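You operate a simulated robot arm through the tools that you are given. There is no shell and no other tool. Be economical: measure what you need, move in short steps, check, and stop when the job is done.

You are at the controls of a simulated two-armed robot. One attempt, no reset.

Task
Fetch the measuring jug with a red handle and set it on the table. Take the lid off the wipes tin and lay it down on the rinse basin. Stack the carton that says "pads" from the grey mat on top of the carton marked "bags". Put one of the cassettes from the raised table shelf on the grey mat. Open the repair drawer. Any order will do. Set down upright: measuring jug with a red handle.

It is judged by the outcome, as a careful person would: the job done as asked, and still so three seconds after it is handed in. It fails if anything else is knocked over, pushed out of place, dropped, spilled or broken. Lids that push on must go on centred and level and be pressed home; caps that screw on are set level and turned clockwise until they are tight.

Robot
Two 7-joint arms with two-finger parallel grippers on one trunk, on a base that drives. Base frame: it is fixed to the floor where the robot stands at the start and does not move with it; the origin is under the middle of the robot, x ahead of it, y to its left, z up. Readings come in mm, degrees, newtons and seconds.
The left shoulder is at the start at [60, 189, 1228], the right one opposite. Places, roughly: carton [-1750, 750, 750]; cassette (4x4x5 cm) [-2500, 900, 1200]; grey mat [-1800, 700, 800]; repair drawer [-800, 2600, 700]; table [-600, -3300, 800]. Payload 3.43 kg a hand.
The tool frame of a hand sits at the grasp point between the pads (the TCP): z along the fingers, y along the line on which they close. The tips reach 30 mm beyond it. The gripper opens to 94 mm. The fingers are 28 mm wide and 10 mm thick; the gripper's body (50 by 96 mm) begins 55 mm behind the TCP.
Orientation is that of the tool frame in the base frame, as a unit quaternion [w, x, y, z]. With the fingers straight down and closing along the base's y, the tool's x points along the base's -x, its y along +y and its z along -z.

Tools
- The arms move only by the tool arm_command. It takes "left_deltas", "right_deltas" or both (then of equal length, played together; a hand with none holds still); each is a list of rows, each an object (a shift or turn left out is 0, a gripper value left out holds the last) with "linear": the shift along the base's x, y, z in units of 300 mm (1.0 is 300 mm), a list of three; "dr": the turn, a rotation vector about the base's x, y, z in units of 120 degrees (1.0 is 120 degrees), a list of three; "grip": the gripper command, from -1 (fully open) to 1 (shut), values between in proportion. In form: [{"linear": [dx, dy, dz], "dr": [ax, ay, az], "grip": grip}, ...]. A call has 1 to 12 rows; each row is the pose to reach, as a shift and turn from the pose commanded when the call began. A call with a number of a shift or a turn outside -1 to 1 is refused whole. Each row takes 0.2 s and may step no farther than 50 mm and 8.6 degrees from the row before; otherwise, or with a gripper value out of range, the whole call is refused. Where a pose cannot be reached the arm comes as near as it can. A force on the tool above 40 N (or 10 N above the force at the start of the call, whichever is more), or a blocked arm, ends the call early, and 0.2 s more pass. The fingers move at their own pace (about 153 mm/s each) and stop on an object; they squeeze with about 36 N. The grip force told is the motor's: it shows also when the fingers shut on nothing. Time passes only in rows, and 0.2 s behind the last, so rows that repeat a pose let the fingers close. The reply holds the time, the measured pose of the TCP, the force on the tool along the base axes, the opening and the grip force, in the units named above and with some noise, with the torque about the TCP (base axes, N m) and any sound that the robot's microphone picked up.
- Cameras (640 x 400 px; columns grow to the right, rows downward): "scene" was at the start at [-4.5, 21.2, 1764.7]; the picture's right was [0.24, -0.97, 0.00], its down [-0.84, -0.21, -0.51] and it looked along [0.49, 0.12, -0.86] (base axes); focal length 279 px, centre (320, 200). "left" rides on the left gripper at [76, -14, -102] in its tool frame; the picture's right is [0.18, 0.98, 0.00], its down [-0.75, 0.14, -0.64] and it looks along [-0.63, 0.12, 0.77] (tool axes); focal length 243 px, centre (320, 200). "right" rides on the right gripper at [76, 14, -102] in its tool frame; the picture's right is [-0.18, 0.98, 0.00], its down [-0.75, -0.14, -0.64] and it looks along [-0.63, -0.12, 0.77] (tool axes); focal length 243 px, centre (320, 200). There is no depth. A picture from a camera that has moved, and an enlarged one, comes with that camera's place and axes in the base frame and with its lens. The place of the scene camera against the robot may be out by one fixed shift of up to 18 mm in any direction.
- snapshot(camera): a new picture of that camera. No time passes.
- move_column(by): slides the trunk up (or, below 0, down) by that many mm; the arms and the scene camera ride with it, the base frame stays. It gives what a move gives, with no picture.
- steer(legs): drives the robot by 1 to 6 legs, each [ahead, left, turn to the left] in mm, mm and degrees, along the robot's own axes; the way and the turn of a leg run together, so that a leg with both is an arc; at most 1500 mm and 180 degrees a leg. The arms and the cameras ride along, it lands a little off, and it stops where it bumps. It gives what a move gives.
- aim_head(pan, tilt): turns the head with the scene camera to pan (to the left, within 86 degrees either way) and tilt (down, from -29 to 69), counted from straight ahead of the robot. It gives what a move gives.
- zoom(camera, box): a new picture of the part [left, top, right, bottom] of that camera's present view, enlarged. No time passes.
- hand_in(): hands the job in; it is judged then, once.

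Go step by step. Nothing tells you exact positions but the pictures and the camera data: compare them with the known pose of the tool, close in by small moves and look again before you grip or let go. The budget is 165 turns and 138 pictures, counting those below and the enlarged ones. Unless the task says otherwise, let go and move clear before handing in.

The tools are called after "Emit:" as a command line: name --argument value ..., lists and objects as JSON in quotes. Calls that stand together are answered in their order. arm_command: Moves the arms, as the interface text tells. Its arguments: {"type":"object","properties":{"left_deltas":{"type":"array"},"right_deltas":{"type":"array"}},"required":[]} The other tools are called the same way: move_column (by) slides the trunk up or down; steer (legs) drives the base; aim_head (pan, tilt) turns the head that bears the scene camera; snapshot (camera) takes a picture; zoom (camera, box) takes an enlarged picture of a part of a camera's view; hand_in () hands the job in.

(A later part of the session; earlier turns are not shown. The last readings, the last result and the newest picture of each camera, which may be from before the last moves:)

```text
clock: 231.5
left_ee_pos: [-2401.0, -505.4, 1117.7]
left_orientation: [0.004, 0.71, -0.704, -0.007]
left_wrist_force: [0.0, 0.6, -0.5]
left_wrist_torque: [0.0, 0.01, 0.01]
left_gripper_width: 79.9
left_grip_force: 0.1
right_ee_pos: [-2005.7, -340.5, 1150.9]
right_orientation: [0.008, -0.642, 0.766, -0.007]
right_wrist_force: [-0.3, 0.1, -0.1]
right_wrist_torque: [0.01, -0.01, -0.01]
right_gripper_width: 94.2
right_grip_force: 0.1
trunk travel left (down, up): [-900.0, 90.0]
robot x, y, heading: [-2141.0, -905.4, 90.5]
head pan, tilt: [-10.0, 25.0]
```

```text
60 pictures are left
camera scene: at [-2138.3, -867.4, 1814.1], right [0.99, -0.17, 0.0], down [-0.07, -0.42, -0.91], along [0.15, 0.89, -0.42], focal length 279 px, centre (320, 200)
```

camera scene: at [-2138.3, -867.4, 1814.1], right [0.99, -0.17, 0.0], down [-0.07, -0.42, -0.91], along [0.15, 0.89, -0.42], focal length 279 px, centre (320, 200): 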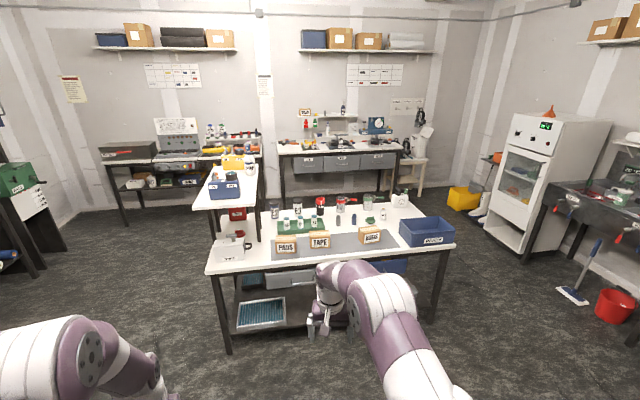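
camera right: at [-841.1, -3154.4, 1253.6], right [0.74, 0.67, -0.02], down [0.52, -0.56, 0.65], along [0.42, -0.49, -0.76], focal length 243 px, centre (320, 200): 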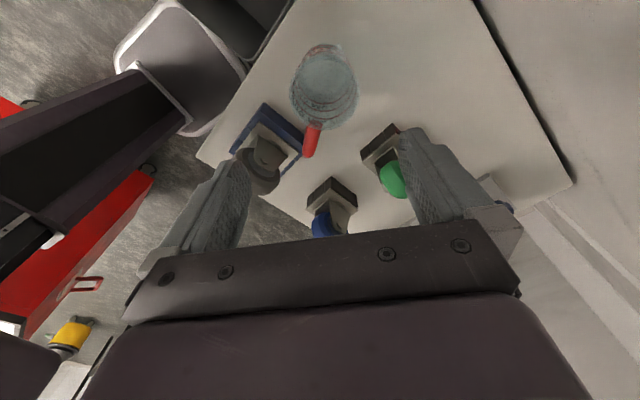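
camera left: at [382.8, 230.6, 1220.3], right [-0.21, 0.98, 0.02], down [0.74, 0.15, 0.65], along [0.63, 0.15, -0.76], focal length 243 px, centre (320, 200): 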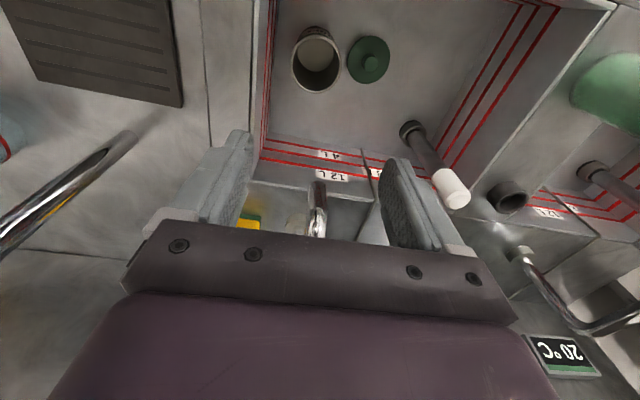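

Bench located: pads carton near (-2112, 596), tape (-1888, 618), bags (-1555, 609). I tuck the right hand and drive up to the bench.

Emit:
arm_command --right_deltas '[{"linear": [0, -0.15, 0.05]}, {"linear": [0, -0.3, 0.1]}, {"linear": [0, -0.45, 0.15]}, {"linear": [0, -0.6, 0.2]}, {"linear": [0, -0.7, 0.2]}]'

Emit:
steer --legs '[[700, -200, 0], [270, 0, 0]]'

Emit:
aim_head --pan 15 --tilt 45

Emit:
snapshot --camera "scene"

Emit:
snapshot --camera "left"

```text
clock: 232.7
left_ee_pos: [-2400.3, -507.2, 1118.2]
left_orientation: [0.002, 0.71, -0.705, -0.009]
left_wrist_force: [0.5, 0.0, 0.6]
left_wrist_torque: [-0.02, -0.01, -0.01]
left_gripper_width: 79.9
left_grip_force: 0.1
right_ee_pos: [-2004.1, -551.4, 1210.2]
right_orientation: [0.009, -0.643, 0.766, -0.006]
right_wrist_force: [-0.5, -0.1, -0.1]
right_wrist_torque: [0.04, 0.0, -0.03]
right_gripper_width: 94.0
right_grip_force: 0.0
trunk travel left (down, up): [-900.0, 90.0]
robot x, y, heading: [-2145.2, -906.3, 90.1]
head pan, tilt: [-10.0, 25.0]
```

```text
clock: 238.3
left_ee_pos: [-2228.9, 483.0, 1118.4]
left_orientation: [0.004, 0.718, -0.696, -0.009]
left_wrist_force: [0.8, -1.1, -0.3]
left_wrist_torque: [0.01, -0.03, -0.02]
left_gripper_width: 80.0
left_grip_force: 0.0
right_ee_pos: [-1831.8, 447.1, 1210.6]
right_orientation: [0.008, -0.653, 0.758, -0.005]
right_wrist_force: [0.4, 0.3, -0.7]
right_wrist_torque: [0.0, -0.03, 0.0]
right_gripper_width: 93.9
right_grip_force: 0.1
trunk travel left (down, up): [-900.0, 90.0]
robot x, y, heading: [-1965.2, 91.3, 91.7]
head pan, tilt: [-10.0, 25.0]
```

```text
clock: 239.2
left_ee_pos: [-2227.9, 485.2, 1116.8]
left_orientation: [0.004, 0.719, -0.695, -0.008]
left_wrist_force: [0.0, -0.5, -0.7]
left_wrist_torque: [0.0, 0.03, 0.01]
left_gripper_width: 79.9
left_grip_force: 0.0
right_ee_pos: [-1831.9, 448.5, 1210.4]
right_orientation: [0.008, -0.653, 0.757, -0.007]
right_wrist_force: [0.4, 0.6, 0.3]
right_wrist_torque: [0.01, -0.02, -0.03]
right_gripper_width: 94.2
right_grip_force: 0.0
trunk travel left (down, up): [-900.0, 90.0]
robot x, y, heading: [-1963.9, 95.3, 91.9]
head pan, tilt: [15.0, 45.0]
```

```text
59 pictures are left
camera scene: at [-1993.6, 115.9, 1783.7], right [0.96, 0.29, 0.0], down [0.2, -0.68, -0.71], along [-0.2, 0.68, -0.71], focal length 279 px, centre (320, 200)
```

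scene: 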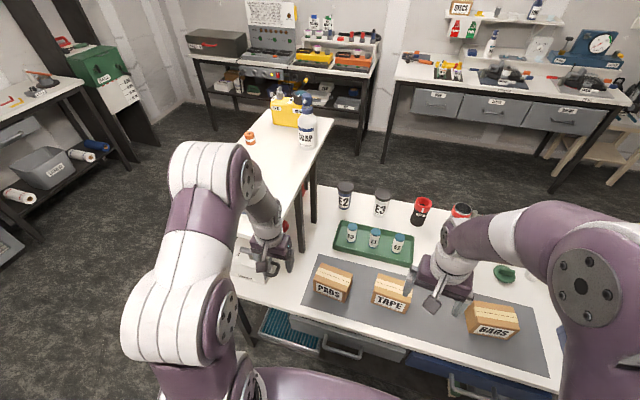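

```text
58 pictures are left
camera left: at [-2210.4, 407.8, 1219.4], right [-0.98, -0.22, 0.02], down [-0.15, 0.74, 0.65], along [-0.15, 0.63, -0.76], focal length 243 px, centre (320, 200)
```

left: 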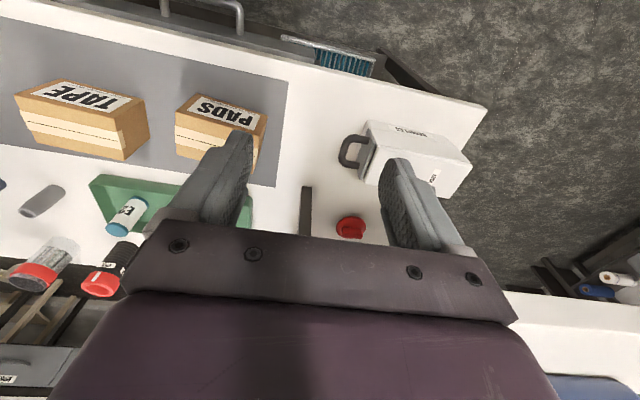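

Pads carton top is near (-2100, 618, 865). Yawing the left hand 90° so it closes along y, and moving over the carton.

Emit:
arm_command --left_deltas '[{"linear": [0.05, 0, 0], "dr": [0, 0, 0.07], "grip": -1}, {"linear": [0.1, 0, 0], "dr": [0, 0, 0.14]}, {"linear": [0.15, 0.04, 0], "dr": [0, 0, 0.21]}, {"linear": [0.2, 0.08, 0], "dr": [0, 0, 0.28]}, {"linear": [0.25, 0.12, 0], "dr": [0, 0, 0.35]}, {"linear": [0.3, 0.16, 0], "dr": [0, 0, 0.42]}, {"linear": [0.35, 0.2, 0], "dr": [0, 0, 0.49]}, {"linear": [0.4, 0.25, -0.03], "dr": [0, 0, 0.56]}, {"linear": [0.427, 0.3, -0.07], "dr": [0, 0, 0.63]}, {"linear": [0.427, 0.35, -0.12], "dr": [0, 0, 0.7]}, {"linear": [0.427, 0.4, -0.18], "dr": [0, 0, 0.75]}, {"linear": [0.427, 0.43, -0.25], "dr": [0, 0, 0.75]}]'

Emit:
snapshot --camera "left"

```text
clock: 241.8
left_ee_pos: [-2103.1, 616.0, 1041.5]
left_orientation: [0.009, 1.0, 0.017, -0.004]
left_wrist_force: [-0.2, 0.1, -0.7]
left_wrist_torque: [-0.02, -0.03, -0.01]
left_gripper_width: 93.9
left_grip_force: 0.1
right_ee_pos: [-1831.0, 447.5, 1209.8]
right_orientation: [0.008, -0.653, 0.757, -0.006]
right_wrist_force: [-0.6, 0.6, 0.6]
right_wrist_torque: [-0.03, -0.01, -0.05]
right_gripper_width: 94.0
right_grip_force: 0.0
trunk travel left (down, up): [-900.0, 90.0]
robot x, y, heading: [-1966.3, 94.6, 91.8]
head pan, tilt: [15.0, 45.0]
```

```text
57 pictures are left
camera left: at [-2025.6, 634.5, 1143.2], right [0.22, -0.98, 0.02], down [-0.74, -0.16, 0.65], along [-0.63, -0.15, -0.76], focal length 243 px, centre (320, 200)
```

left: 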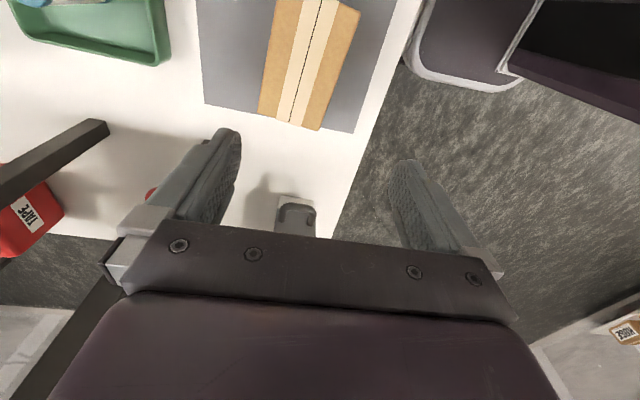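

Carton runs along x, centred near y≈637. Adjusting and lowering for a closer look.

Emit:
arm_command --left_deltas '[{"linear": [0.06, 0.07, 0]}, {"linear": [0.12, 0.07, -0.05]}, {"linear": [0.18, 0.07, -0.1]}]'

Emit:
snapshot --camera "left"

Emit:
snapshot --camera "scene"

```text
clock: 242.6
left_ee_pos: [-2046.6, 633.6, 1010.8]
left_orientation: [0.01, 1.0, 0.017, -0.004]
left_wrist_force: [-0.4, 0.6, 0.6]
left_wrist_torque: [-0.02, 0.02, 0.06]
left_gripper_width: 94.1
left_grip_force: 0.1
right_ee_pos: [-1831.6, 448.1, 1209.2]
right_orientation: [0.008, -0.653, 0.758, -0.006]
right_wrist_force: [-0.4, 0.0, 0.3]
right_wrist_torque: [0.01, 0.0, -0.01]
right_gripper_width: 93.9
right_grip_force: 0.0
trunk travel left (down, up): [-900.0, 90.0]
robot x, y, heading: [-1960.3, 94.5, 91.9]
head pan, tilt: [15.0, 45.0]
```

```text
56 pictures are left
camera left: at [-1970.6, 652.7, 1112.6], right [0.22, -0.98, 0.02], down [-0.74, -0.15, 0.65], along [-0.63, -0.15, -0.76], focal length 243 px, centre (320, 200)
```

left: 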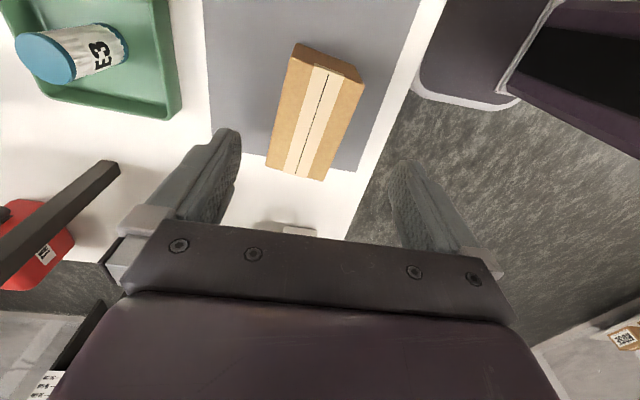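

```text
55 pictures are left
camera scene: at [-1993.0, 115.0, 1783.7], right [0.96, 0.29, 0.0], down [0.2, -0.68, -0.71], along [-0.2, 0.68, -0.71], focal length 279 px, centre (320, 200)
```

scene: 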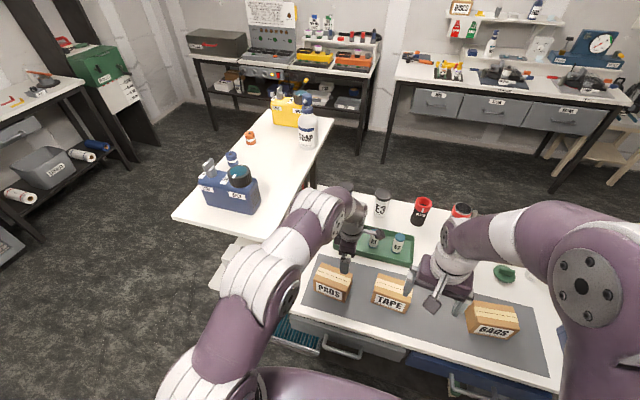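

Carton centre (-2083, 631), ~64 mm wide. Moving over its centre and descending partway.

Emit:
arm_command --left_deltas '[{"linear": [-0.08, -0.008, -0.1]}, {"linear": [-0.125, -0.01, -0.22]}, {"linear": [-0.125, -0.01, -0.32]}]'

Emit:
snapshot --camera "left"

```text
clock: 243.4
left_ee_pos: [-2084.5, 628.7, 916.8]
left_orientation: [0.008, 1.0, 0.015, -0.005]
left_wrist_force: [-0.4, 0.6, 0.2]
left_wrist_torque: [0.0, 0.0, 0.01]
left_gripper_width: 93.8
left_grip_force: 0.1
right_ee_pos: [-1830.3, 449.3, 1208.7]
right_orientation: [0.008, -0.653, 0.758, -0.006]
right_wrist_force: [-0.1, -0.5, 0.1]
right_wrist_torque: [-0.04, 0.01, 0.0]
right_gripper_width: 93.6
right_grip_force: 0.0
trunk travel left (down, up): [-900.0, 90.0]
robot x, y, heading: [-1963.6, 89.7, 91.7]
head pan, tilt: [15.0, 45.0]
```

```text
54 pictures are left
camera left: at [-2007.8, 647.9, 1019.4], right [0.22, -0.98, 0.01], down [-0.74, -0.15, 0.65], along [-0.63, -0.15, -0.76], focal length 243 px, centre (320, 200)
```

left: 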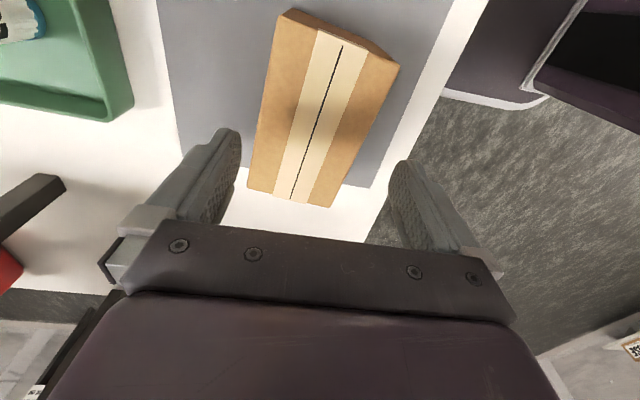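

Refined: carton top z≈817, centre (-2104, 629). Descending around it.

Emit:
arm_command --left_deltas '[{"linear": [-0.065, 0.003, -0.1]}, {"linear": [-0.065, 0.003, -0.22]}, {"linear": [-0.065, 0.003, -0.3]}]'

Emit:
snapshot --camera "left"

```text
clock: 244.2
left_ee_pos: [-2102.2, 632.6, 830.2]
left_orientation: [0.009, 1.0, 0.017, -0.004]
left_wrist_force: [0.5, -0.2, -0.6]
left_wrist_torque: [0.02, 0.0, -0.01]
left_gripper_width: 94.1
left_grip_force: 0.1
right_ee_pos: [-1831.6, 448.2, 1209.7]
right_orientation: [0.007, -0.653, 0.758, -0.006]
right_wrist_force: [0.1, 0.1, -0.5]
right_wrist_torque: [-0.03, -0.01, 0.01]
right_gripper_width: 94.2
right_grip_force: 0.0
trunk travel left (down, up): [-900.0, 90.0]
robot x, y, heading: [-1965.5, 91.8, 91.5]
head pan, tilt: [15.0, 45.0]
```

```text
53 pictures are left
camera left: at [-2026.1, 650.6, 929.8], right [0.22, -0.98, 0.01], down [-0.74, -0.15, 0.65], along [-0.63, -0.15, -0.76], focal length 243 px, centre (320, 200)
```

left: 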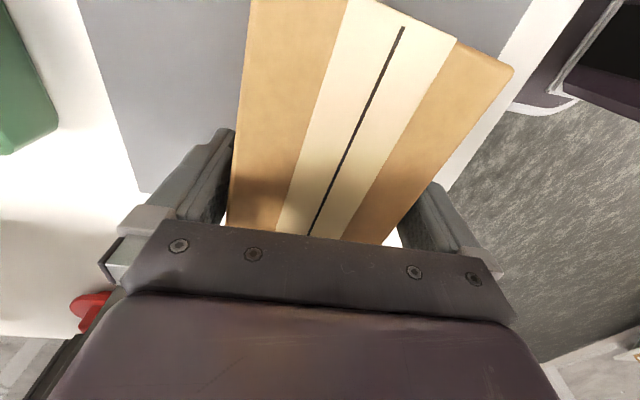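

Carton fits between the fingers. Lowering 30 mm and closing.

Emit:
arm_command --left_deltas '[{"linear": [0, 0, -0.05]}, {"linear": [0, 0, -0.1]}, {"linear": [0, 0, -0.1], "grip": 0}, {"linear": [0, 0, -0.1], "grip": 1}, {"linear": [0, 0, -0.1], "grip": 1}]'

Emit:
arm_command --left_deltas '[{"linear": [0, 0, 0.03]}, {"linear": [0, 0, 0.1]}, {"linear": [0, 0, 0.2]}, {"linear": [0, 0, 0.35]}, {"linear": [0, 0, 0.5]}]'

Emit:
snapshot --camera "left"

Emit:
snapshot --camera "scene"

```text
clock: 245.4
left_ee_pos: [-2102.8, 632.7, 799.1]
left_orientation: [0.007, 1.0, 0.017, -0.004]
left_wrist_force: [-0.3, 3.8, 10.1]
left_wrist_torque: [0.65, 0.03, -0.06]
left_gripper_width: 87.5
left_grip_force: 35.9
right_ee_pos: [-1830.4, 448.9, 1209.4]
right_orientation: [0.007, -0.653, 0.757, -0.006]
right_wrist_force: [0.1, -0.5, -0.4]
right_wrist_torque: [-0.01, 0.0, -0.03]
right_gripper_width: 93.8
right_grip_force: 0.1
trunk travel left (down, up): [-900.0, 90.0]
robot x, y, heading: [-1961.7, 93.2, 91.8]
head pan, tilt: [15.0, 45.0]
```

```text
clock: 246.6
left_ee_pos: [-2105.7, 628.5, 947.0]
left_orientation: [0.009, 1.0, 0.017, -0.005]
left_wrist_force: [-0.3, 0.0, -3.1]
left_wrist_torque: [0.03, -0.01, -0.02]
left_gripper_width: 87.0
left_grip_force: 35.8
right_ee_pos: [-1830.9, 448.5, 1210.0]
right_orientation: [0.008, -0.653, 0.758, -0.006]
right_wrist_force: [0.2, -1.8, 0.1]
right_wrist_torque: [-0.03, 0.0, -0.02]
right_gripper_width: 94.0
right_grip_force: 0.0
trunk travel left (down, up): [-900.0, 90.0]
robot x, y, heading: [-1957.9, 91.5, 91.9]
head pan, tilt: [15.0, 45.0]
```

```text
52 pictures are left
camera left: at [-2028.9, 647.0, 1048.8], right [0.22, -0.98, 0.02], down [-0.74, -0.15, 0.65], along [-0.63, -0.15, -0.76], focal length 243 px, centre (320, 200)
```

left: 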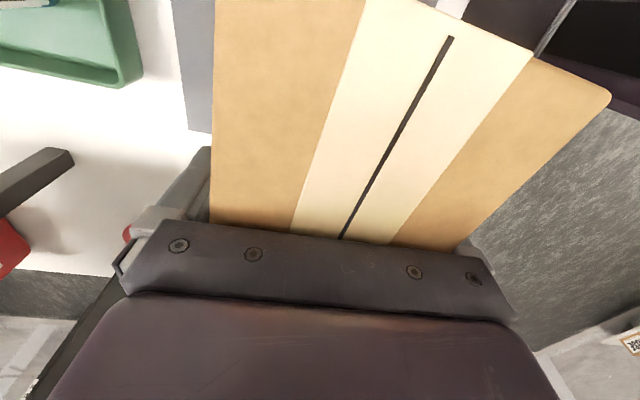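

```text
51 pictures are left
camera scene: at [-1993.1, 114.2, 1783.6], right [0.96, 0.29, 0.0], down [0.2, -0.68, -0.71], along [-0.2, 0.68, -0.71], focal length 279 px, centre (320, 200)
```

scene: 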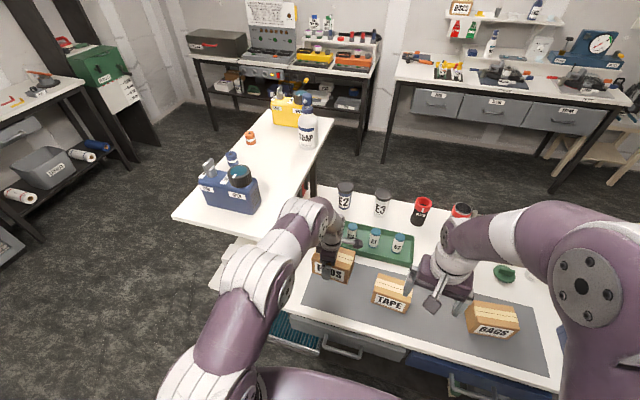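

Pads carton held (87 mm wide). Before moving, I look at the bags carton with the right wrist camera and zoom the scene.

Emit:
snapshot --camera "right"

Emit:
zoom --camera "scene" --box '[300, 230, 560, 380]'

```text
50 pictures are left
camera right: at [-1859.0, 374.8, 1311.9], right [-0.94, 0.33, -0.02], down [0.24, 0.72, 0.65], along [0.23, 0.61, -0.76], focal length 243 px, centre (320, 200)
```

right: 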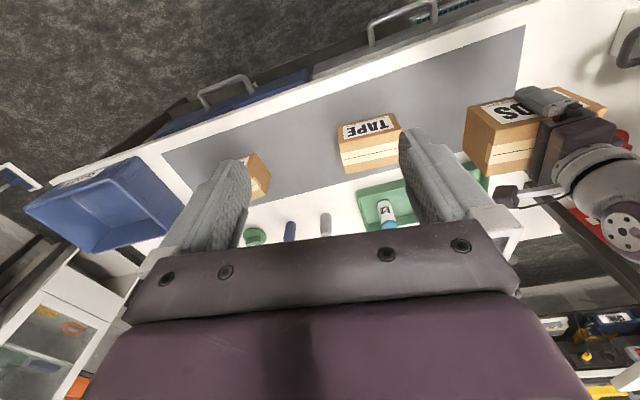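

```text
2.46 times, centred on (430, 305) of scene
camera zoom: at [-1993.1, 114.2, 1783.6], right [0.96, 0.29, 0.0], down [0.2, -0.68, -0.71], along [-0.2, 0.68, -0.71], focal length 687 px, centre (49, -58)
```

zoom: 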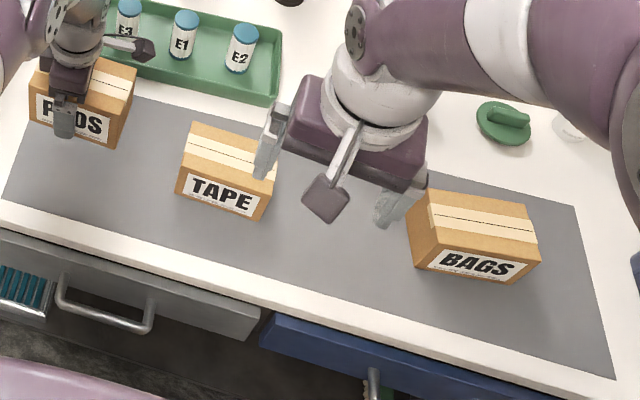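

Emit:
arm_command --right_deltas '[{"linear": [0.16, 0, 0]}, {"linear": [0.32, 0, 0]}, {"linear": [0.48, -0.05, 0]}, {"linear": [0.62, -0.1, 0]}]'

Emit:
snapshot --camera "right"

```text
refused: row 3 steps farther than a row can; nothing moved
```

```text
48 pictures are left
camera right: at [-1859.0, 374.8, 1311.9], right [-0.94, 0.33, -0.02], down [0.24, 0.72, 0.65], along [0.23, 0.61, -0.76], focal length 243 px, centre (320, 200)
```

right: 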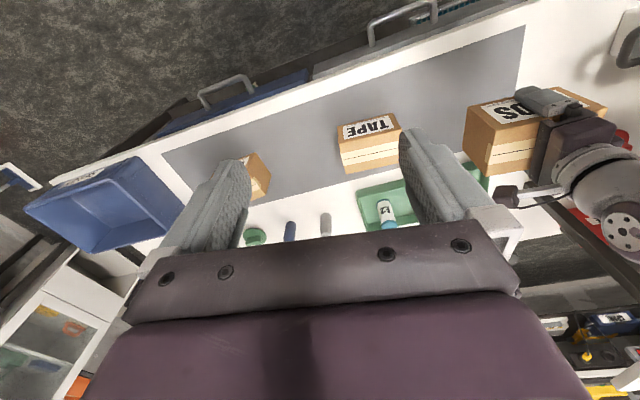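

Emit:
arm_command --right_deltas '[{"linear": [0.15, 0, 0]}, {"linear": [0.3, 0, 0]}, {"linear": [0.45, -0.02, 0]}, {"linear": [0.6, -0.05, 0]}]'

Emit:
snapshot --camera "right"

```text
clock: 247.6
left_ee_pos: [-2104.2, 629.6, 947.0]
left_orientation: [0.009, 1.0, 0.017, -0.004]
left_wrist_force: [0.7, -0.8, -2.9]
left_wrist_torque: [0.03, 0.07, 0.04]
left_gripper_width: 87.1
left_grip_force: 36.1
right_ee_pos: [-1651.0, 433.3, 1211.4]
right_orientation: [0.007, -0.653, 0.757, -0.006]
right_wrist_force: [0.8, -0.7, 0.3]
right_wrist_torque: [0.0, 0.03, -0.02]
right_gripper_width: 94.2
right_grip_force: 0.2
trunk travel left (down, up): [-900.0, 90.0]
robot x, y, heading: [-1963.7, 91.4, 91.7]
head pan, tilt: [15.0, 45.0]
```

```text
47 pictures are left
camera right: at [-1679.2, 360.8, 1313.9], right [-0.94, 0.33, -0.02], down [0.24, 0.72, 0.65], along [0.22, 0.61, -0.76], focal length 243 px, centre (320, 200)
```

right: 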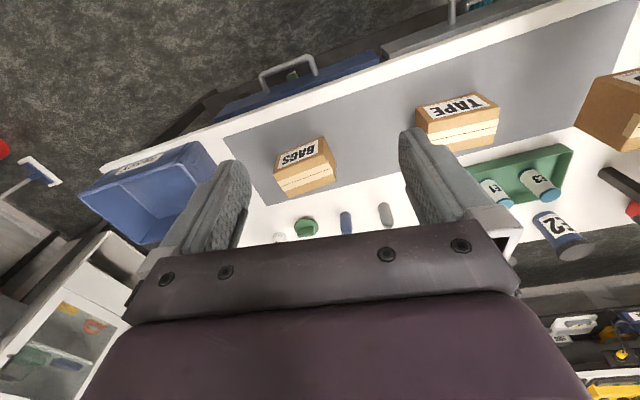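

Bags carton estimated at (-1540, 645, top ≈852). I raise the pads, shift the base partway and take a closer look with the right camera.

Emit:
arm_command --left_deltas '[{"linear": [0, 0, 0.15]}, {"linear": [0, 0, 0.3]}]'

Emit:
steer --legs '[[-10, -300, 0]]'

Emit:
arm_command --right_deltas '[{"linear": [-0.1, 0.1, -0.05]}, {"linear": [-0.2, 0.2, -0.1]}, {"linear": [-0.3, 0.3, -0.15]}, {"linear": [-0.4, 0.4, -0.2]}, {"linear": [-0.5, 0.45, -0.3]}, {"linear": [-0.6, 0.45, -0.4]}]'

Emit:
snapshot --camera "right"

```text
clock: 248.2
left_ee_pos: [-2105.5, 631.0, 1036.0]
left_orientation: [0.009, 1.0, 0.017, -0.005]
left_wrist_force: [0.2, -0.7, -2.6]
left_wrist_torque: [-0.04, 0.02, 0.0]
left_gripper_width: 87.1
left_grip_force: 36.2
right_ee_pos: [-1653.0, 432.3, 1212.9]
right_orientation: [0.007, -0.652, 0.758, -0.006]
right_wrist_force: [0.1, -0.8, -0.3]
right_wrist_torque: [0.03, -0.04, 0.0]
right_gripper_width: 93.9
right_grip_force: 0.0
trunk travel left (down, up): [-900.0, 90.0]
robot x, y, heading: [-1963.0, 92.0, 92.0]
head pan, tilt: [15.0, 45.0]
```

```text
clock: 250.3
left_ee_pos: [-1802.7, 633.0, 1035.6]
left_orientation: [0.009, 1.0, 0.014, -0.004]
left_wrist_force: [-0.1, 0.2, -3.1]
left_wrist_torque: [-0.01, 0.07, -0.04]
left_gripper_width: 86.7
left_grip_force: 35.8
right_ee_pos: [-1350.8, 432.5, 1213.4]
right_orientation: [0.009, -0.651, 0.759, -0.007]
right_wrist_force: [-0.7, -0.2, 0.3]
right_wrist_torque: [-0.02, -0.04, 0.01]
right_gripper_width: 93.9
right_grip_force: 0.0
trunk travel left (down, up): [-900.0, 90.0]
robot x, y, heading: [-1658.9, 96.2, 91.6]
head pan, tilt: [15.0, 45.0]
```

```text
clock: 251.7
left_ee_pos: [-1801.7, 632.4, 1036.0]
left_orientation: [0.009, 1.0, 0.014, -0.004]
left_wrist_force: [0.5, -0.9, -2.9]
left_wrist_torque: [0.0, 0.02, 0.0]
left_gripper_width: 86.7
left_grip_force: 36.2
right_ee_pos: [-1534.0, 566.4, 1092.5]
right_orientation: [0.008, -0.651, 0.759, -0.007]
right_wrist_force: [-0.3, 0.1, 0.3]
right_wrist_torque: [0.0, -0.03, 0.0]
right_gripper_width: 94.1
right_grip_force: 0.1
trunk travel left (down, up): [-900.0, 90.0]
robot x, y, heading: [-1657.3, 93.2, 91.6]
head pan, tilt: [15.0, 45.0]
```

```text
46 pictures are left
camera right: at [-1563.2, 493.8, 1193.5], right [-0.94, 0.33, -0.02], down [0.24, 0.72, 0.65], along [0.23, 0.61, -0.76], focal length 243 px, centre (320, 200)
```

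right: 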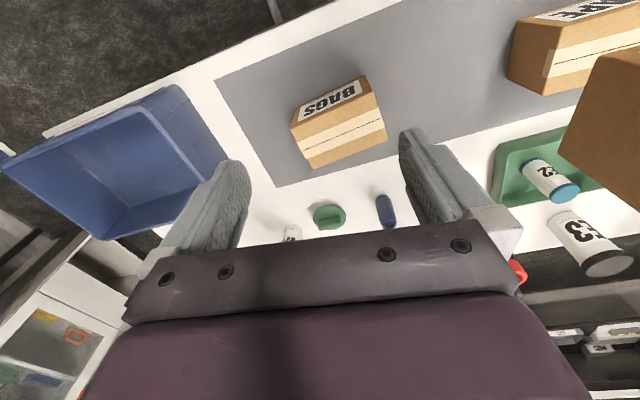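

Bags centre refined to about (-1533, 655). Retracting the right hand and shifting the base so the left hand is over it.

Emit:
arm_command --right_deltas '[{"linear": [0.1, -0.05, 0.1]}, {"linear": [0.2, -0.1, 0.2]}, {"linear": [0.3, -0.2, 0.3]}, {"linear": [0.4, -0.3, 0.38]}, {"linear": [0.5, -0.4, 0.4]}, {"linear": [0.6, -0.45, 0.4]}]'

Emit:
steer --legs '[[0, -250, 0]]'

Emit:
snapshot --camera "scene"

```text
refused: row 3 steps farther than a row can; nothing moved
```

```text
clock: 253.5
left_ee_pos: [-1550.0, 638.8, 1036.1]
left_orientation: [0.009, 1.0, 0.01, -0.003]
left_wrist_force: [-0.7, 0.2, -3.6]
left_wrist_torque: [-0.01, 0.03, -0.01]
left_gripper_width: 86.5
left_grip_force: 36.3
right_ee_pos: [-1283.0, 570.7, 1091.7]
right_orientation: [0.007, -0.649, 0.761, -0.007]
right_wrist_force: [-0.6, 0.5, 0.8]
right_wrist_torque: [0.04, 0.02, -0.01]
right_gripper_width: 94.2
right_grip_force: 0.0
trunk travel left (down, up): [-900.0, 90.0]
robot x, y, heading: [-1410.1, 96.0, 91.1]
head pan, tilt: [15.0, 45.0]
```

```text
45 pictures are left
camera scene: at [-1444.7, 120.9, 1783.6], right [0.96, 0.28, 0.0], down [0.2, -0.68, -0.71], along [-0.2, 0.68, -0.71], focal length 279 px, centre (320, 200)
```

scene: 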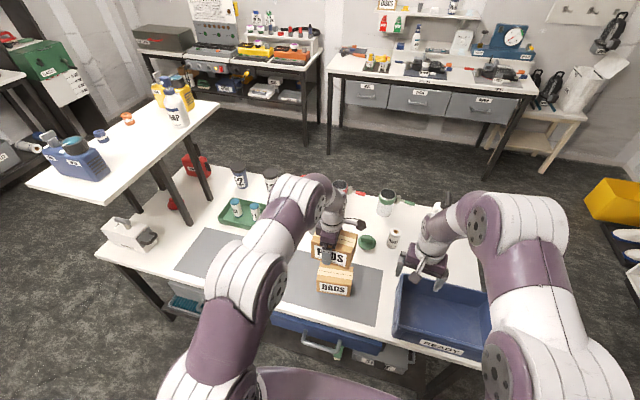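

Lowering the pads carton onto bags, slowly near contact.

Emit:
arm_command --left_deltas '[{"linear": [0.01, 0.053, -0.1]}, {"linear": [0.01, 0.053, -0.22]}, {"linear": [0.01, 0.053, -0.3]}]'

Emit:
zoom --camera "scene" --box '[260, 200, 420, 320]'

```text
clock: 254.3
left_ee_pos: [-1547.3, 657.4, 947.3]
left_orientation: [0.009, 1.0, 0.011, -0.005]
left_wrist_force: [0.7, -0.1, -4.0]
left_wrist_torque: [0.01, 0.05, 0.03]
left_gripper_width: 86.5
left_grip_force: 35.9
right_ee_pos: [-1281.8, 571.8, 1091.4]
right_orientation: [0.008, -0.649, 0.761, -0.006]
right_wrist_force: [0.0, 0.0, -0.7]
right_wrist_torque: [-0.03, 0.01, -0.03]
right_gripper_width: 94.1
right_grip_force: 0.1
trunk travel left (down, up): [-900.0, 90.0]
robot x, y, heading: [-1413.6, 97.3, 91.0]
head pan, tilt: [15.0, 45.0]
```

```text
3.33 times, centred on (340, 260) of scene
camera zoom: at [-1442.1, 120.8, 1783.7], right [0.96, 0.28, 0.0], down [0.2, -0.68, -0.71], along [-0.2, 0.68, -0.71], focal length 930 px, centre (253, 0)
```

zoom: 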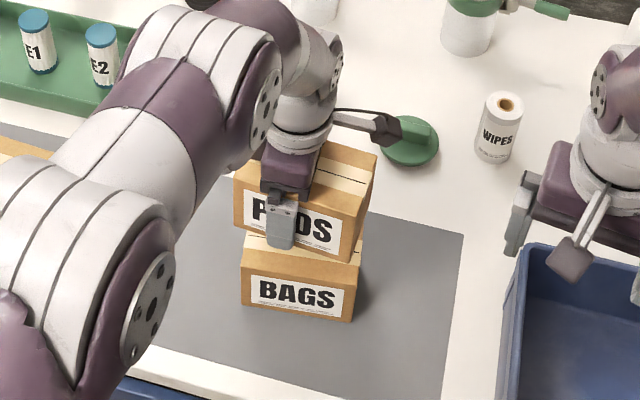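

Emit:
arm_command --left_deltas '[{"linear": [0, 0, -0.04]}, {"linear": [0, 0, -0.07]}, {"linear": [0, 0, -0.09]}, {"linear": [0, 0, -0.11]}, {"linear": [0, 0, -0.13]}, {"linear": [0, 0, -0.15]}, {"linear": [0, 0, -0.17]}, {"linear": [0, 0, -0.19]}, {"linear": [0, 0, -0.21]}, {"linear": [0, 0, -0.23]}]'

Emit:
zoom --camera "scene" --box '[260, 200, 420, 320]'

```text
clock: 256.6
left_ee_pos: [-1544.6, 658.5, 885.0]
left_orientation: [0.003, 1.0, 0.01, -0.003]
left_wrist_force: [-1.1, -10.2, 25.7]
left_wrist_torque: [-0.12, -0.37, -0.21]
left_gripper_width: 85.9
left_grip_force: 35.9
right_ee_pos: [-1282.7, 568.0, 1092.5]
right_orientation: [0.008, -0.648, 0.762, -0.005]
right_wrist_force: [0.1, 0.4, -0.1]
right_wrist_torque: [-0.01, 0.03, 0.0]
right_gripper_width: 94.2
right_grip_force: 0.0
trunk travel left (down, up): [-900.0, 90.0]
robot x, y, heading: [-1412.0, 96.7, 91.4]
head pan, tilt: [15.0, 45.0]
stopped in row 10 (left hand): the force on the tool passed its limit (the readings are from after the stop); the commanded pose is now the measured one
```

```text
3.33 times, centred on (340, 260) of scene
camera zoom: at [-1442.1, 115.5, 1783.9], right [0.96, 0.28, 0.0], down [0.2, -0.68, -0.71], along [-0.2, 0.68, -0.71], focal length 930 px, centre (253, 0)
```

zoom: 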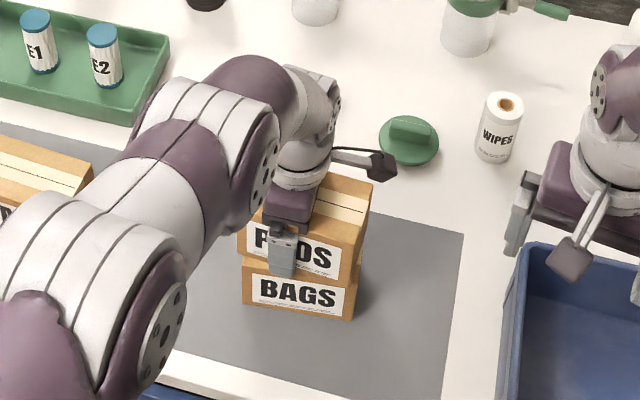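

Stacked and well aligned. Releasing and rising.

Emit:
arm_command --left_deltas '[{"linear": [0, 0, 0.01]}, {"linear": [0, 0, 0.01], "grip": -1}, {"linear": [0, 0, 0.01], "grip": -1}, {"linear": [0, 0, 0.06]}, {"linear": [0, 0, 0.15]}, {"linear": [0, 0, 0.3]}, {"linear": [0, 0, 0.45]}, {"linear": [0, 0, 0.6]}, {"linear": [0, 0, 0.75]}]'

Emit:
zoom --camera "scene" --box '[20, 80, 340, 300]'

```text
clock: 258.6
left_ee_pos: [-1546.6, 657.9, 1108.6]
left_orientation: [0.005, 1.0, 0.01, -0.003]
left_wrist_force: [0.4, -0.7, 0.2]
left_wrist_torque: [0.01, 0.02, 0.0]
left_gripper_width: 94.0
left_grip_force: 0.0
right_ee_pos: [-1282.9, 569.4, 1092.9]
right_orientation: [0.009, -0.648, 0.761, -0.006]
right_wrist_force: [-0.3, 0.2, -0.3]
right_wrist_torque: [-0.02, 0.0, 0.05]
right_gripper_width: 93.8
right_grip_force: 0.0
trunk travel left (down, up): [-900.0, 90.0]
robot x, y, heading: [-1414.8, 97.7, 91.3]
head pan, tilt: [15.0, 45.0]
```

```text
1.82 times, centred on (180, 190) of scene
camera zoom: at [-1442.9, 118.7, 1783.6], right [0.96, 0.28, 0.0], down [0.2, -0.68, -0.71], along [-0.2, 0.68, -0.71], focal length 507 px, centre (574, 218)
```

zoom: 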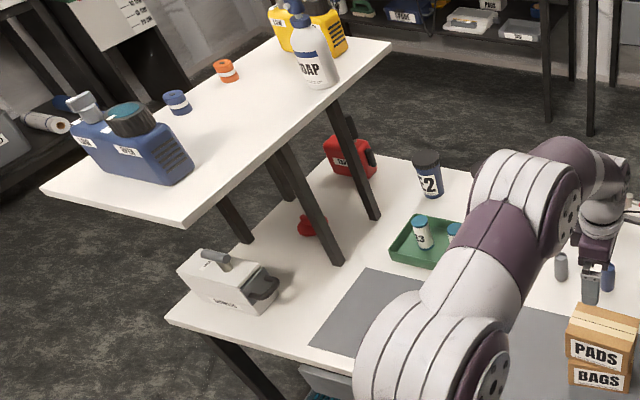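

Pads sit on bags. The cassettes are on the raised shelf around x≈-2560, y≈800–945; best reached from the west side. Tucking arms and driving round.

Emit:
arm_command --left_deltas '[{"linear": [0, -0.1, 0.1]}, {"linear": [0, -0.22, 0.2]}, {"linear": [0, -0.34, 0.3]}, {"linear": [0, -0.46, 0.4]}, {"linear": [0, -0.6, 0.45]}]' --right_deltas '[{"linear": [0, -0.1, 0.1]}, {"linear": [0, -0.2, 0.2]}, {"linear": [0, -0.3, 0.3]}, {"linear": [0, -0.4, 0.4]}, {"linear": [0, -0.45, 0.5]}]'

Emit:
steer --legs '[[-500, 0, 0], [0, 0, -91], [-1400, 0, 0], [-300, 0, 0]]'

Emit:
aim_head --pan 70 --tilt 30

Emit:
snapshot --camera "scene"

```text
clock: 259.8
left_ee_pos: [-1544.8, 475.0, 1239.9]
left_orientation: [0.003, 1.0, 0.01, -0.003]
left_wrist_force: [0.5, -0.6, -0.3]
left_wrist_torque: [0.04, 0.03, -0.04]
left_gripper_width: 93.6
left_grip_force: 0.1
right_ee_pos: [-1284.8, 430.9, 1242.5]
right_orientation: [0.008, -0.648, 0.762, -0.006]
right_wrist_force: [0.5, -0.6, 0.4]
right_wrist_torque: [0.01, 0.0, 0.01]
right_gripper_width: 94.0
right_grip_force: 0.1
trunk travel left (down, up): [-900.0, 90.0]
robot x, y, heading: [-1412.5, 96.5, 91.2]
head pan, tilt: [15.0, 45.0]
```

```text
clock: 274.8
left_ee_pos: [-2712.3, -227.0, 1238.1]
left_orientation: [-0.001, -0.691, 0.723, 0.006]
left_wrist_force: [0.5, 0.1, -0.4]
left_wrist_torque: [0.0, 0.06, -0.01]
left_gripper_width: 93.8
left_grip_force: 0.2
right_ee_pos: [-2774.1, -485.2, 1241.5]
right_orientation: [0.0, 0.113, 0.994, -0.011]
right_wrist_force: [-0.7, 0.5, 0.0]
right_wrist_torque: [0.0, 0.04, 0.01]
right_gripper_width: 93.9
right_grip_force: 0.0
trunk travel left (down, up): [-900.0, 90.0]
robot x, y, heading: [-3107.2, -338.5, -2.9]
head pan, tilt: [15.0, 45.0]
```

```text
clock: 276.1
left_ee_pos: [-2715.2, -227.0, 1239.0]
left_orientation: [-0.001, -0.691, 0.723, 0.006]
left_wrist_force: [0.4, -1.1, -0.2]
left_wrist_torque: [-0.06, 0.0, 0.0]
left_gripper_width: 94.0
left_grip_force: 0.0
right_ee_pos: [-2775.2, -485.1, 1241.3]
right_orientation: [0.001, 0.112, 0.994, -0.01]
right_wrist_force: [0.7, -1.0, 0.8]
right_wrist_torque: [0.02, 0.02, 0.0]
right_gripper_width: 94.2
right_grip_force: 0.0
trunk travel left (down, up): [-900.0, 90.0]
robot x, y, heading: [-3105.2, -335.7, -2.6]
head pan, tilt: [70.0, 30.0]
```

```text
41 pictures are left
camera scene: at [-3140.1, -244.2, 1806.2], right [0.92, -0.39, 0.0], down [-0.19, -0.46, -0.87], along [0.33, 0.8, -0.5], focal length 279 px, centre (320, 200)
```

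scene: 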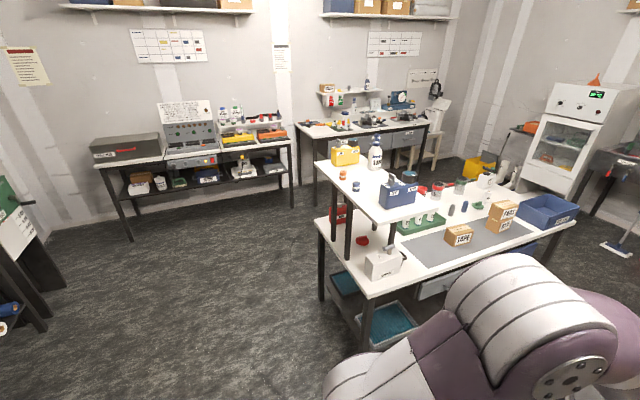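

Orange cassette is around (-2515, 970) on the shelf; it's the more isolated one. Driving north along the west side.

Emit:
steer --legs '[[0, 0, 2.6], [0, 1150, 0]]'

Emit:
aim_head --pan 10 --tilt 48

Emit:
snapshot --camera "scene"

```text
clock: 282.3
left_ee_pos: [-2703.8, 923.5, 1239.7]
left_orientation: [-0.001, -0.699, 0.715, 0.006]
left_wrist_force: [-0.5, -0.1, 0.4]
left_wrist_torque: [0.05, 0.0, -0.01]
left_gripper_width: 94.3
left_grip_force: 0.1
right_ee_pos: [-2759.5, 666.0, 1241.5]
right_orientation: [0.001, 0.103, 0.995, -0.01]
right_wrist_force: [0.4, 1.1, -0.8]
right_wrist_torque: [-0.02, 0.01, 0.01]
right_gripper_width: 94.2
right_grip_force: 0.1
trunk travel left (down, up): [-900.0, 90.0]
robot x, y, heading: [-3089.7, 805.1, -1.6]
head pan, tilt: [70.0, 30.0]
```

```text
clock: 283.6
left_ee_pos: [-2704.2, 925.1, 1239.1]
left_orientation: [0.0, -0.698, 0.716, 0.005]
left_wrist_force: [0.0, -0.1, -0.4]
left_wrist_torque: [0.01, -0.01, 0.05]
left_gripper_width: 94.1
left_grip_force: 0.1
right_ee_pos: [-2760.2, 666.8, 1242.3]
right_orientation: [0.001, 0.101, 0.995, -0.01]
right_wrist_force: [0.3, 0.4, 0.1]
right_wrist_torque: [0.0, 0.0, 0.03]
right_gripper_width: 94.0
right_grip_force: 0.0
trunk travel left (down, up): [-900.0, 90.0]
robot x, y, heading: [-3089.4, 808.2, -1.2]
head pan, tilt: [10.0, 48.0]
```

```text
40 pictures are left
camera scene: at [-3084.2, 827.3, 1779.5], right [0.15, -0.99, 0.0], down [-0.73, -0.11, -0.67], along [0.66, 0.1, -0.74], focal length 279 px, centre (320, 200)
```

scene: 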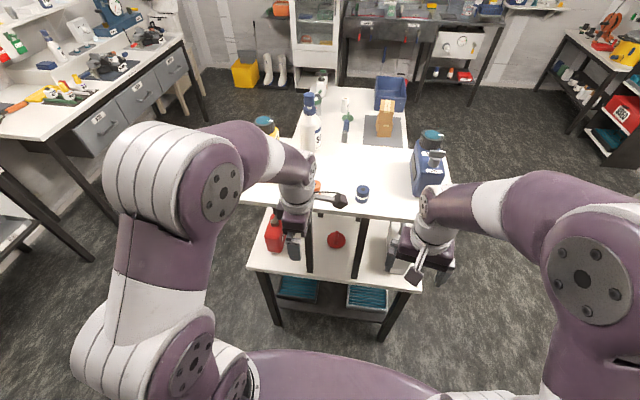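

Emit:
steer --legs '[[70, 0, 1]]'

Emit:
snapshot --camera "left"

```text
clock: 284.6
left_ee_pos: [-2641.4, 931.1, 1240.6]
left_orientation: [0.001, -0.704, 0.71, 0.004]
left_wrist_force: [-0.2, -0.1, 0.8]
left_wrist_torque: [0.01, -0.03, -0.01]
left_gripper_width: 93.8
left_grip_force: 0.0
right_ee_pos: [-2694.1, 670.6, 1243.5]
right_orientation: [0.003, 0.093, 0.996, -0.01]
right_wrist_force: [-1.2, -0.3, 0.1]
right_wrist_torque: [0.01, -0.06, 0.01]
right_gripper_width: 94.0
right_grip_force: 0.0
trunk travel left (down, up): [-900.0, 90.0]
robot x, y, heading: [-3022.5, 806.9, -0.3]
head pan, tilt: [10.0, 48.0]
```

```text
39 pictures are left
camera left: at [-2628.4, 853.4, 1342.8], right [-0.98, -0.18, 0.0], down [-0.13, 0.75, 0.65], along [-0.12, 0.64, -0.76], focal length 243 px, centre (320, 200)
```

left: 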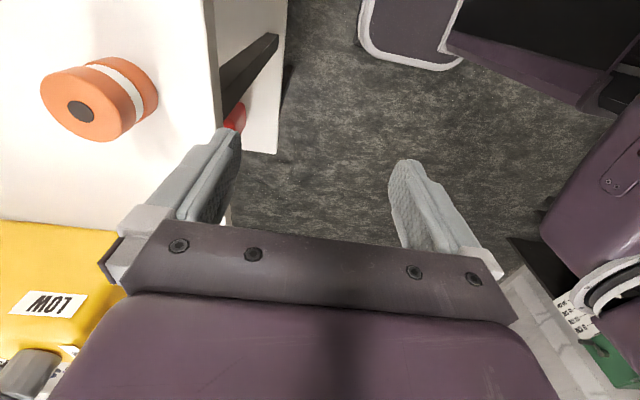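

Emit:
arm_command --left_deltas '[{"linear": [0.0, 0, 0.12]}, {"linear": [0.15, 0, 0.12]}, {"linear": [0.3, 0, 0.12]}, {"linear": [0.45, 0, 0.12]}]'

Emit:
snapshot --camera "left"

```text
clock: 285.6
left_ee_pos: [-2528.2, 936.1, 1244.6]
left_orientation: [0.001, -0.704, 0.71, 0.003]
left_wrist_force: [0.3, -0.1, 0.1]
left_wrist_torque: [-0.02, 0.02, 0.03]
left_gripper_width: 94.2
left_grip_force: 0.0
left hand out of reach, approached as far as the arm can: row 3, 4
right_ee_pos: [-2688.7, 670.8, 1242.0]
right_orientation: [0.001, 0.094, 0.996, -0.011]
right_wrist_force: [-0.2, -0.3, 0.0]
right_wrist_torque: [0.0, 0.01, -0.02]
right_gripper_width: 94.2
right_grip_force: 0.0
trunk travel left (down, up): [-900.0, 90.0]
robot x, y, heading: [-3021.0, 808.3, -0.6]
head pan, tilt: [10.0, 48.0]
```

```text
38 pictures are left
camera left: at [-2513.7, 859.5, 1346.9], right [-0.98, -0.18, 0.0], down [-0.13, 0.75, 0.65], along [-0.11, 0.64, -0.76], focal length 243 px, centre (320, 200)
```

left: 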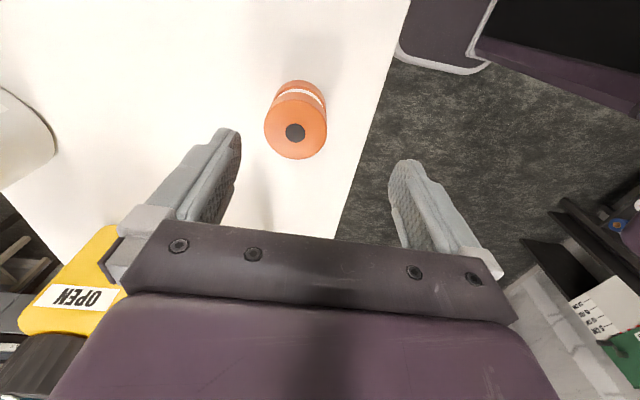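

Cassette top at about (-2510, 930, 1199). Driving 40 mm closer, then aligning and descending.

Emit:
steer --legs '[[40, 0, 0]]'

Emit:
snapshot --camera "left"

```text
clock: 286.5
left_ee_pos: [-2493.0, 936.1, 1246.0]
left_orientation: [0.003, -0.704, 0.71, 0.003]
left_wrist_force: [-0.8, 0.4, -0.8]
left_wrist_torque: [-0.01, -0.05, -0.01]
left_gripper_width: 93.7
left_grip_force: 0.1
right_ee_pos: [-2653.4, 671.5, 1244.1]
right_orientation: [0.004, 0.093, 0.996, -0.009]
right_wrist_force: [-1.0, 1.0, 0.7]
right_wrist_torque: [0.03, -0.08, -0.02]
right_gripper_width: 94.1
right_grip_force: 0.0
trunk travel left (down, up): [-900.0, 90.0]
robot x, y, heading: [-2989.0, 807.4, -0.2]
head pan, tilt: [10.0, 48.0]
```

```text
37 pictures are left
camera left: at [-2479.4, 859.1, 1348.9], right [-0.98, -0.18, 0.0], down [-0.14, 0.75, 0.65], along [-0.11, 0.64, -0.76], focal length 243 px, centre (320, 200)
```

left: 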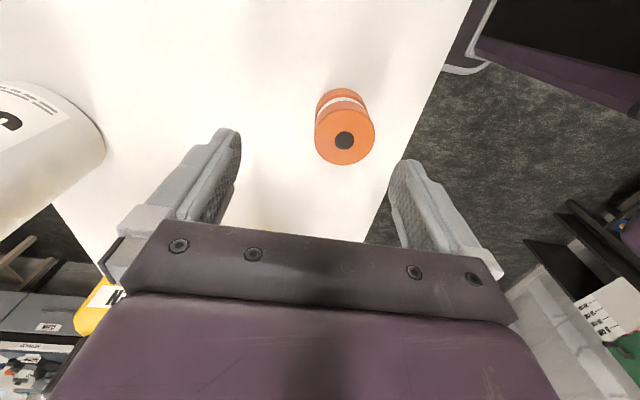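

Emit:
arm_command --left_deltas '[{"linear": [-0.05, -0.02, 0], "grip": -0.6}, {"linear": [-0.05, -0.02, -0.08]}, {"linear": [-0.05, -0.02, -0.14]}, {"linear": [-0.05, -0.02, -0.185]}, {"linear": [-0.05, -0.02, -0.185]}]'

Emit:
snapshot --camera "left"

```text
clock: 287.5
left_ee_pos: [-2498.9, 928.7, 1200.8]
left_orientation: [0.006, -0.704, 0.71, -0.002]
left_wrist_force: [-1.4, 2.2, 8.8]
left_wrist_torque: [-0.02, 0.47, -0.1]
left_gripper_width: 75.5
left_grip_force: 0.6
right_ee_pos: [-2649.7, 671.0, 1243.4]
right_orientation: [0.001, 0.093, 0.996, -0.011]
right_wrist_force: [0.0, -0.6, 0.7]
right_wrist_torque: [0.01, 0.0, 0.01]
right_gripper_width: 94.3
right_grip_force: 0.2
trunk travel left (down, up): [-900.0, 90.0]
robot x, y, heading: [-2981.2, 809.4, -0.4]
head pan, tilt: [10.0, 48.0]
stopped in row 4 (left hand): the force on the tool passed its limit (the readings are from after the stop); the commanded pose is now the measured one
```

```text
36 pictures are left
camera left: at [-2487.6, 853.1, 1302.7], right [-0.98, -0.18, -0.01], down [-0.14, 0.75, 0.64], along [-0.1, 0.64, -0.77], focal length 243 px, centre (320, 200)
```

left: 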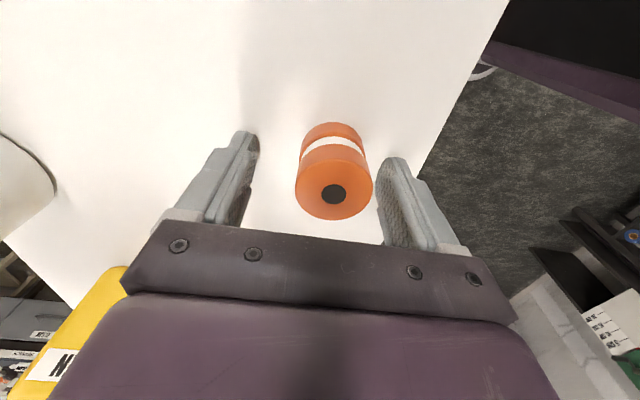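

Fingertips touched the shelf; the cassette is between the fingers. Raising 4 mm, centring, closing, then lifting.

Emit:
arm_command --left_deltas '[{"linear": [0, 0, 0.015]}, {"linear": [-0.02, 0, 0.015]}, {"linear": [-0.02, 0, 0.015], "grip": 0.3}, {"linear": [-0.02, 0, 0.015], "grip": 1}, {"linear": [-0.02, 0, 0.015], "grip": 1}, {"linear": [-0.02, 0, 0.06], "grip": 1}, {"linear": [-0.02, 0, 0.12], "grip": 1}]'

Emit:
snapshot --camera "left"

```text
clock: 289.1
left_ee_pos: [-2505.8, 928.7, 1235.6]
left_orientation: [0.005, -0.704, 0.71, -0.002]
left_wrist_force: [-0.2, -0.1, -1.3]
left_wrist_torque: [0.0, 0.0, 0.02]
left_gripper_width: 39.4
left_grip_force: 36.1
right_ee_pos: [-2648.2, 669.4, 1241.9]
right_orientation: [0.001, 0.093, 0.996, -0.01]
right_wrist_force: [-0.1, 0.8, 0.4]
right_wrist_torque: [0.0, -0.02, 0.04]
right_gripper_width: 93.8
right_grip_force: 0.1
trunk travel left (down, up): [-900.0, 90.0]
robot x, y, heading: [-2981.6, 809.4, -0.6]
head pan, tilt: [10.0, 48.0]
```

```text
35 pictures are left
camera left: at [-2493.6, 851.4, 1338.1], right [-0.98, -0.18, -0.01], down [-0.14, 0.75, 0.64], along [-0.11, 0.64, -0.76], focal length 243 px, centre (320, 200)
```

left: 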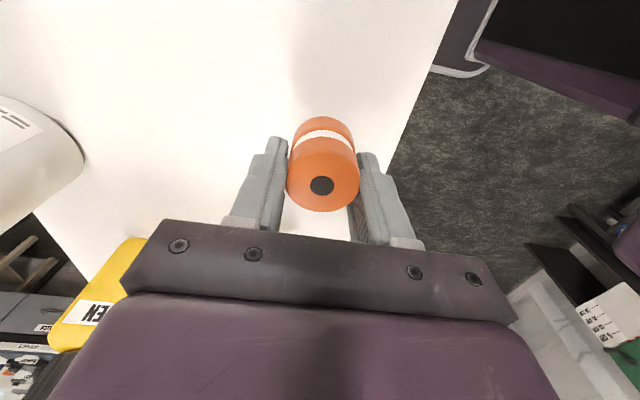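

Cassette held. Backing away from the shelf and driving back round to the bench front.

Emit:
steer --legs '[[-150, 0, 0], [0, -1150, 0]]'

Emit:
steer --legs '[[1180, 0, 0], [0, 0, 91]]'

```text
clock: 296.0
left_ee_pos: [-2677.7, -255.1, 1234.7]
left_orientation: [0.005, -0.692, 0.722, -0.002]
left_wrist_force: [0.4, -0.8, 0.1]
left_wrist_torque: [-0.04, -0.02, -0.01]
left_gripper_width: 38.9
left_grip_force: 35.9
right_ee_pos: [-2828.1, -506.9, 1243.2]
right_orientation: [0.001, 0.111, 0.994, -0.011]
right_wrist_force: [0.0, 0.4, -0.3]
right_wrist_torque: [-0.03, 0.02, -0.01]
right_gripper_width: 94.1
right_grip_force: 0.0
trunk travel left (down, up): [-900.0, 90.0]
robot x, y, heading: [-3156.6, -364.4, -2.6]
head pan, tilt: [10.0, 48.0]
```

```text
clock: 305.7
left_ee_pos: [-2098.8, 63.4, 1234.9]
left_orientation: [-0.006, 0.999, -0.033, -0.002]
left_wrist_force: [-0.4, 0.4, -1.1]
left_wrist_torque: [0.01, -0.01, -0.02]
left_gripper_width: 36.6
left_grip_force: 35.6
right_ee_pos: [-1848.8, -93.6, 1241.6]
right_orientation: [0.008, -0.616, 0.788, -0.008]
right_wrist_force: [-0.7, -0.2, -0.7]
right_wrist_torque: [-0.01, 0.02, 0.02]
right_gripper_width: 94.1
right_grip_force: 0.1
trunk travel left (down, up): [-900.0, 90.0]
robot x, y, heading: [-2005.9, -418.8, 86.4]
head pan, tilt: [10.0, 48.0]
```

Emit:
steer --legs '[[510, -10, 4]]'

Emit:
snapshot --camera "left"

```text
clock: 308.6
left_ee_pos: [-2105.1, 557.0, 1236.5]
left_orientation: [-0.005, 1.0, 0.002, -0.003]
left_wrist_force: [0.3, -0.4, 0.8]
left_wrist_torque: [0.08, 0.0, -0.03]
left_gripper_width: 36.9
left_grip_force: 36.4
right_ee_pos: [-1845.7, 416.1, 1241.3]
right_orientation: [0.009, -0.642, 0.767, -0.006]
right_wrist_force: [0.3, 0.8, 0.3]
right_wrist_torque: [0.0, 0.0, -0.01]
right_gripper_width: 94.3
right_grip_force: 0.0
trunk travel left (down, up): [-900.0, 90.0]
robot x, y, heading: [-1977.7, 81.5, 89.9]
head pan, tilt: [10.0, 48.0]
```

```text
34 pictures are left
camera left: at [-2028.2, 570.2, 1338.2], right [0.19, -0.98, -0.01], down [-0.75, -0.15, 0.64], along [-0.63, -0.11, -0.76], focal length 243 px, centre (320, 200)
```

left: 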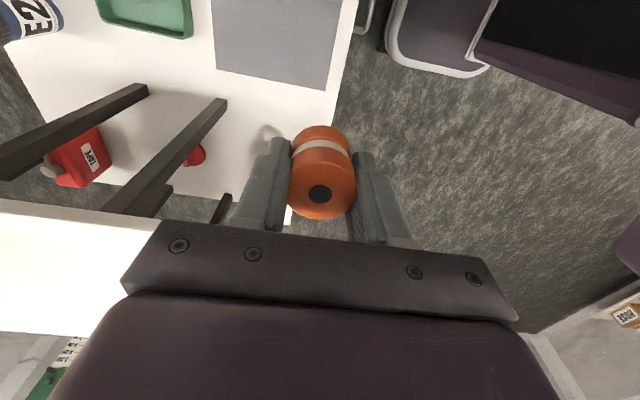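

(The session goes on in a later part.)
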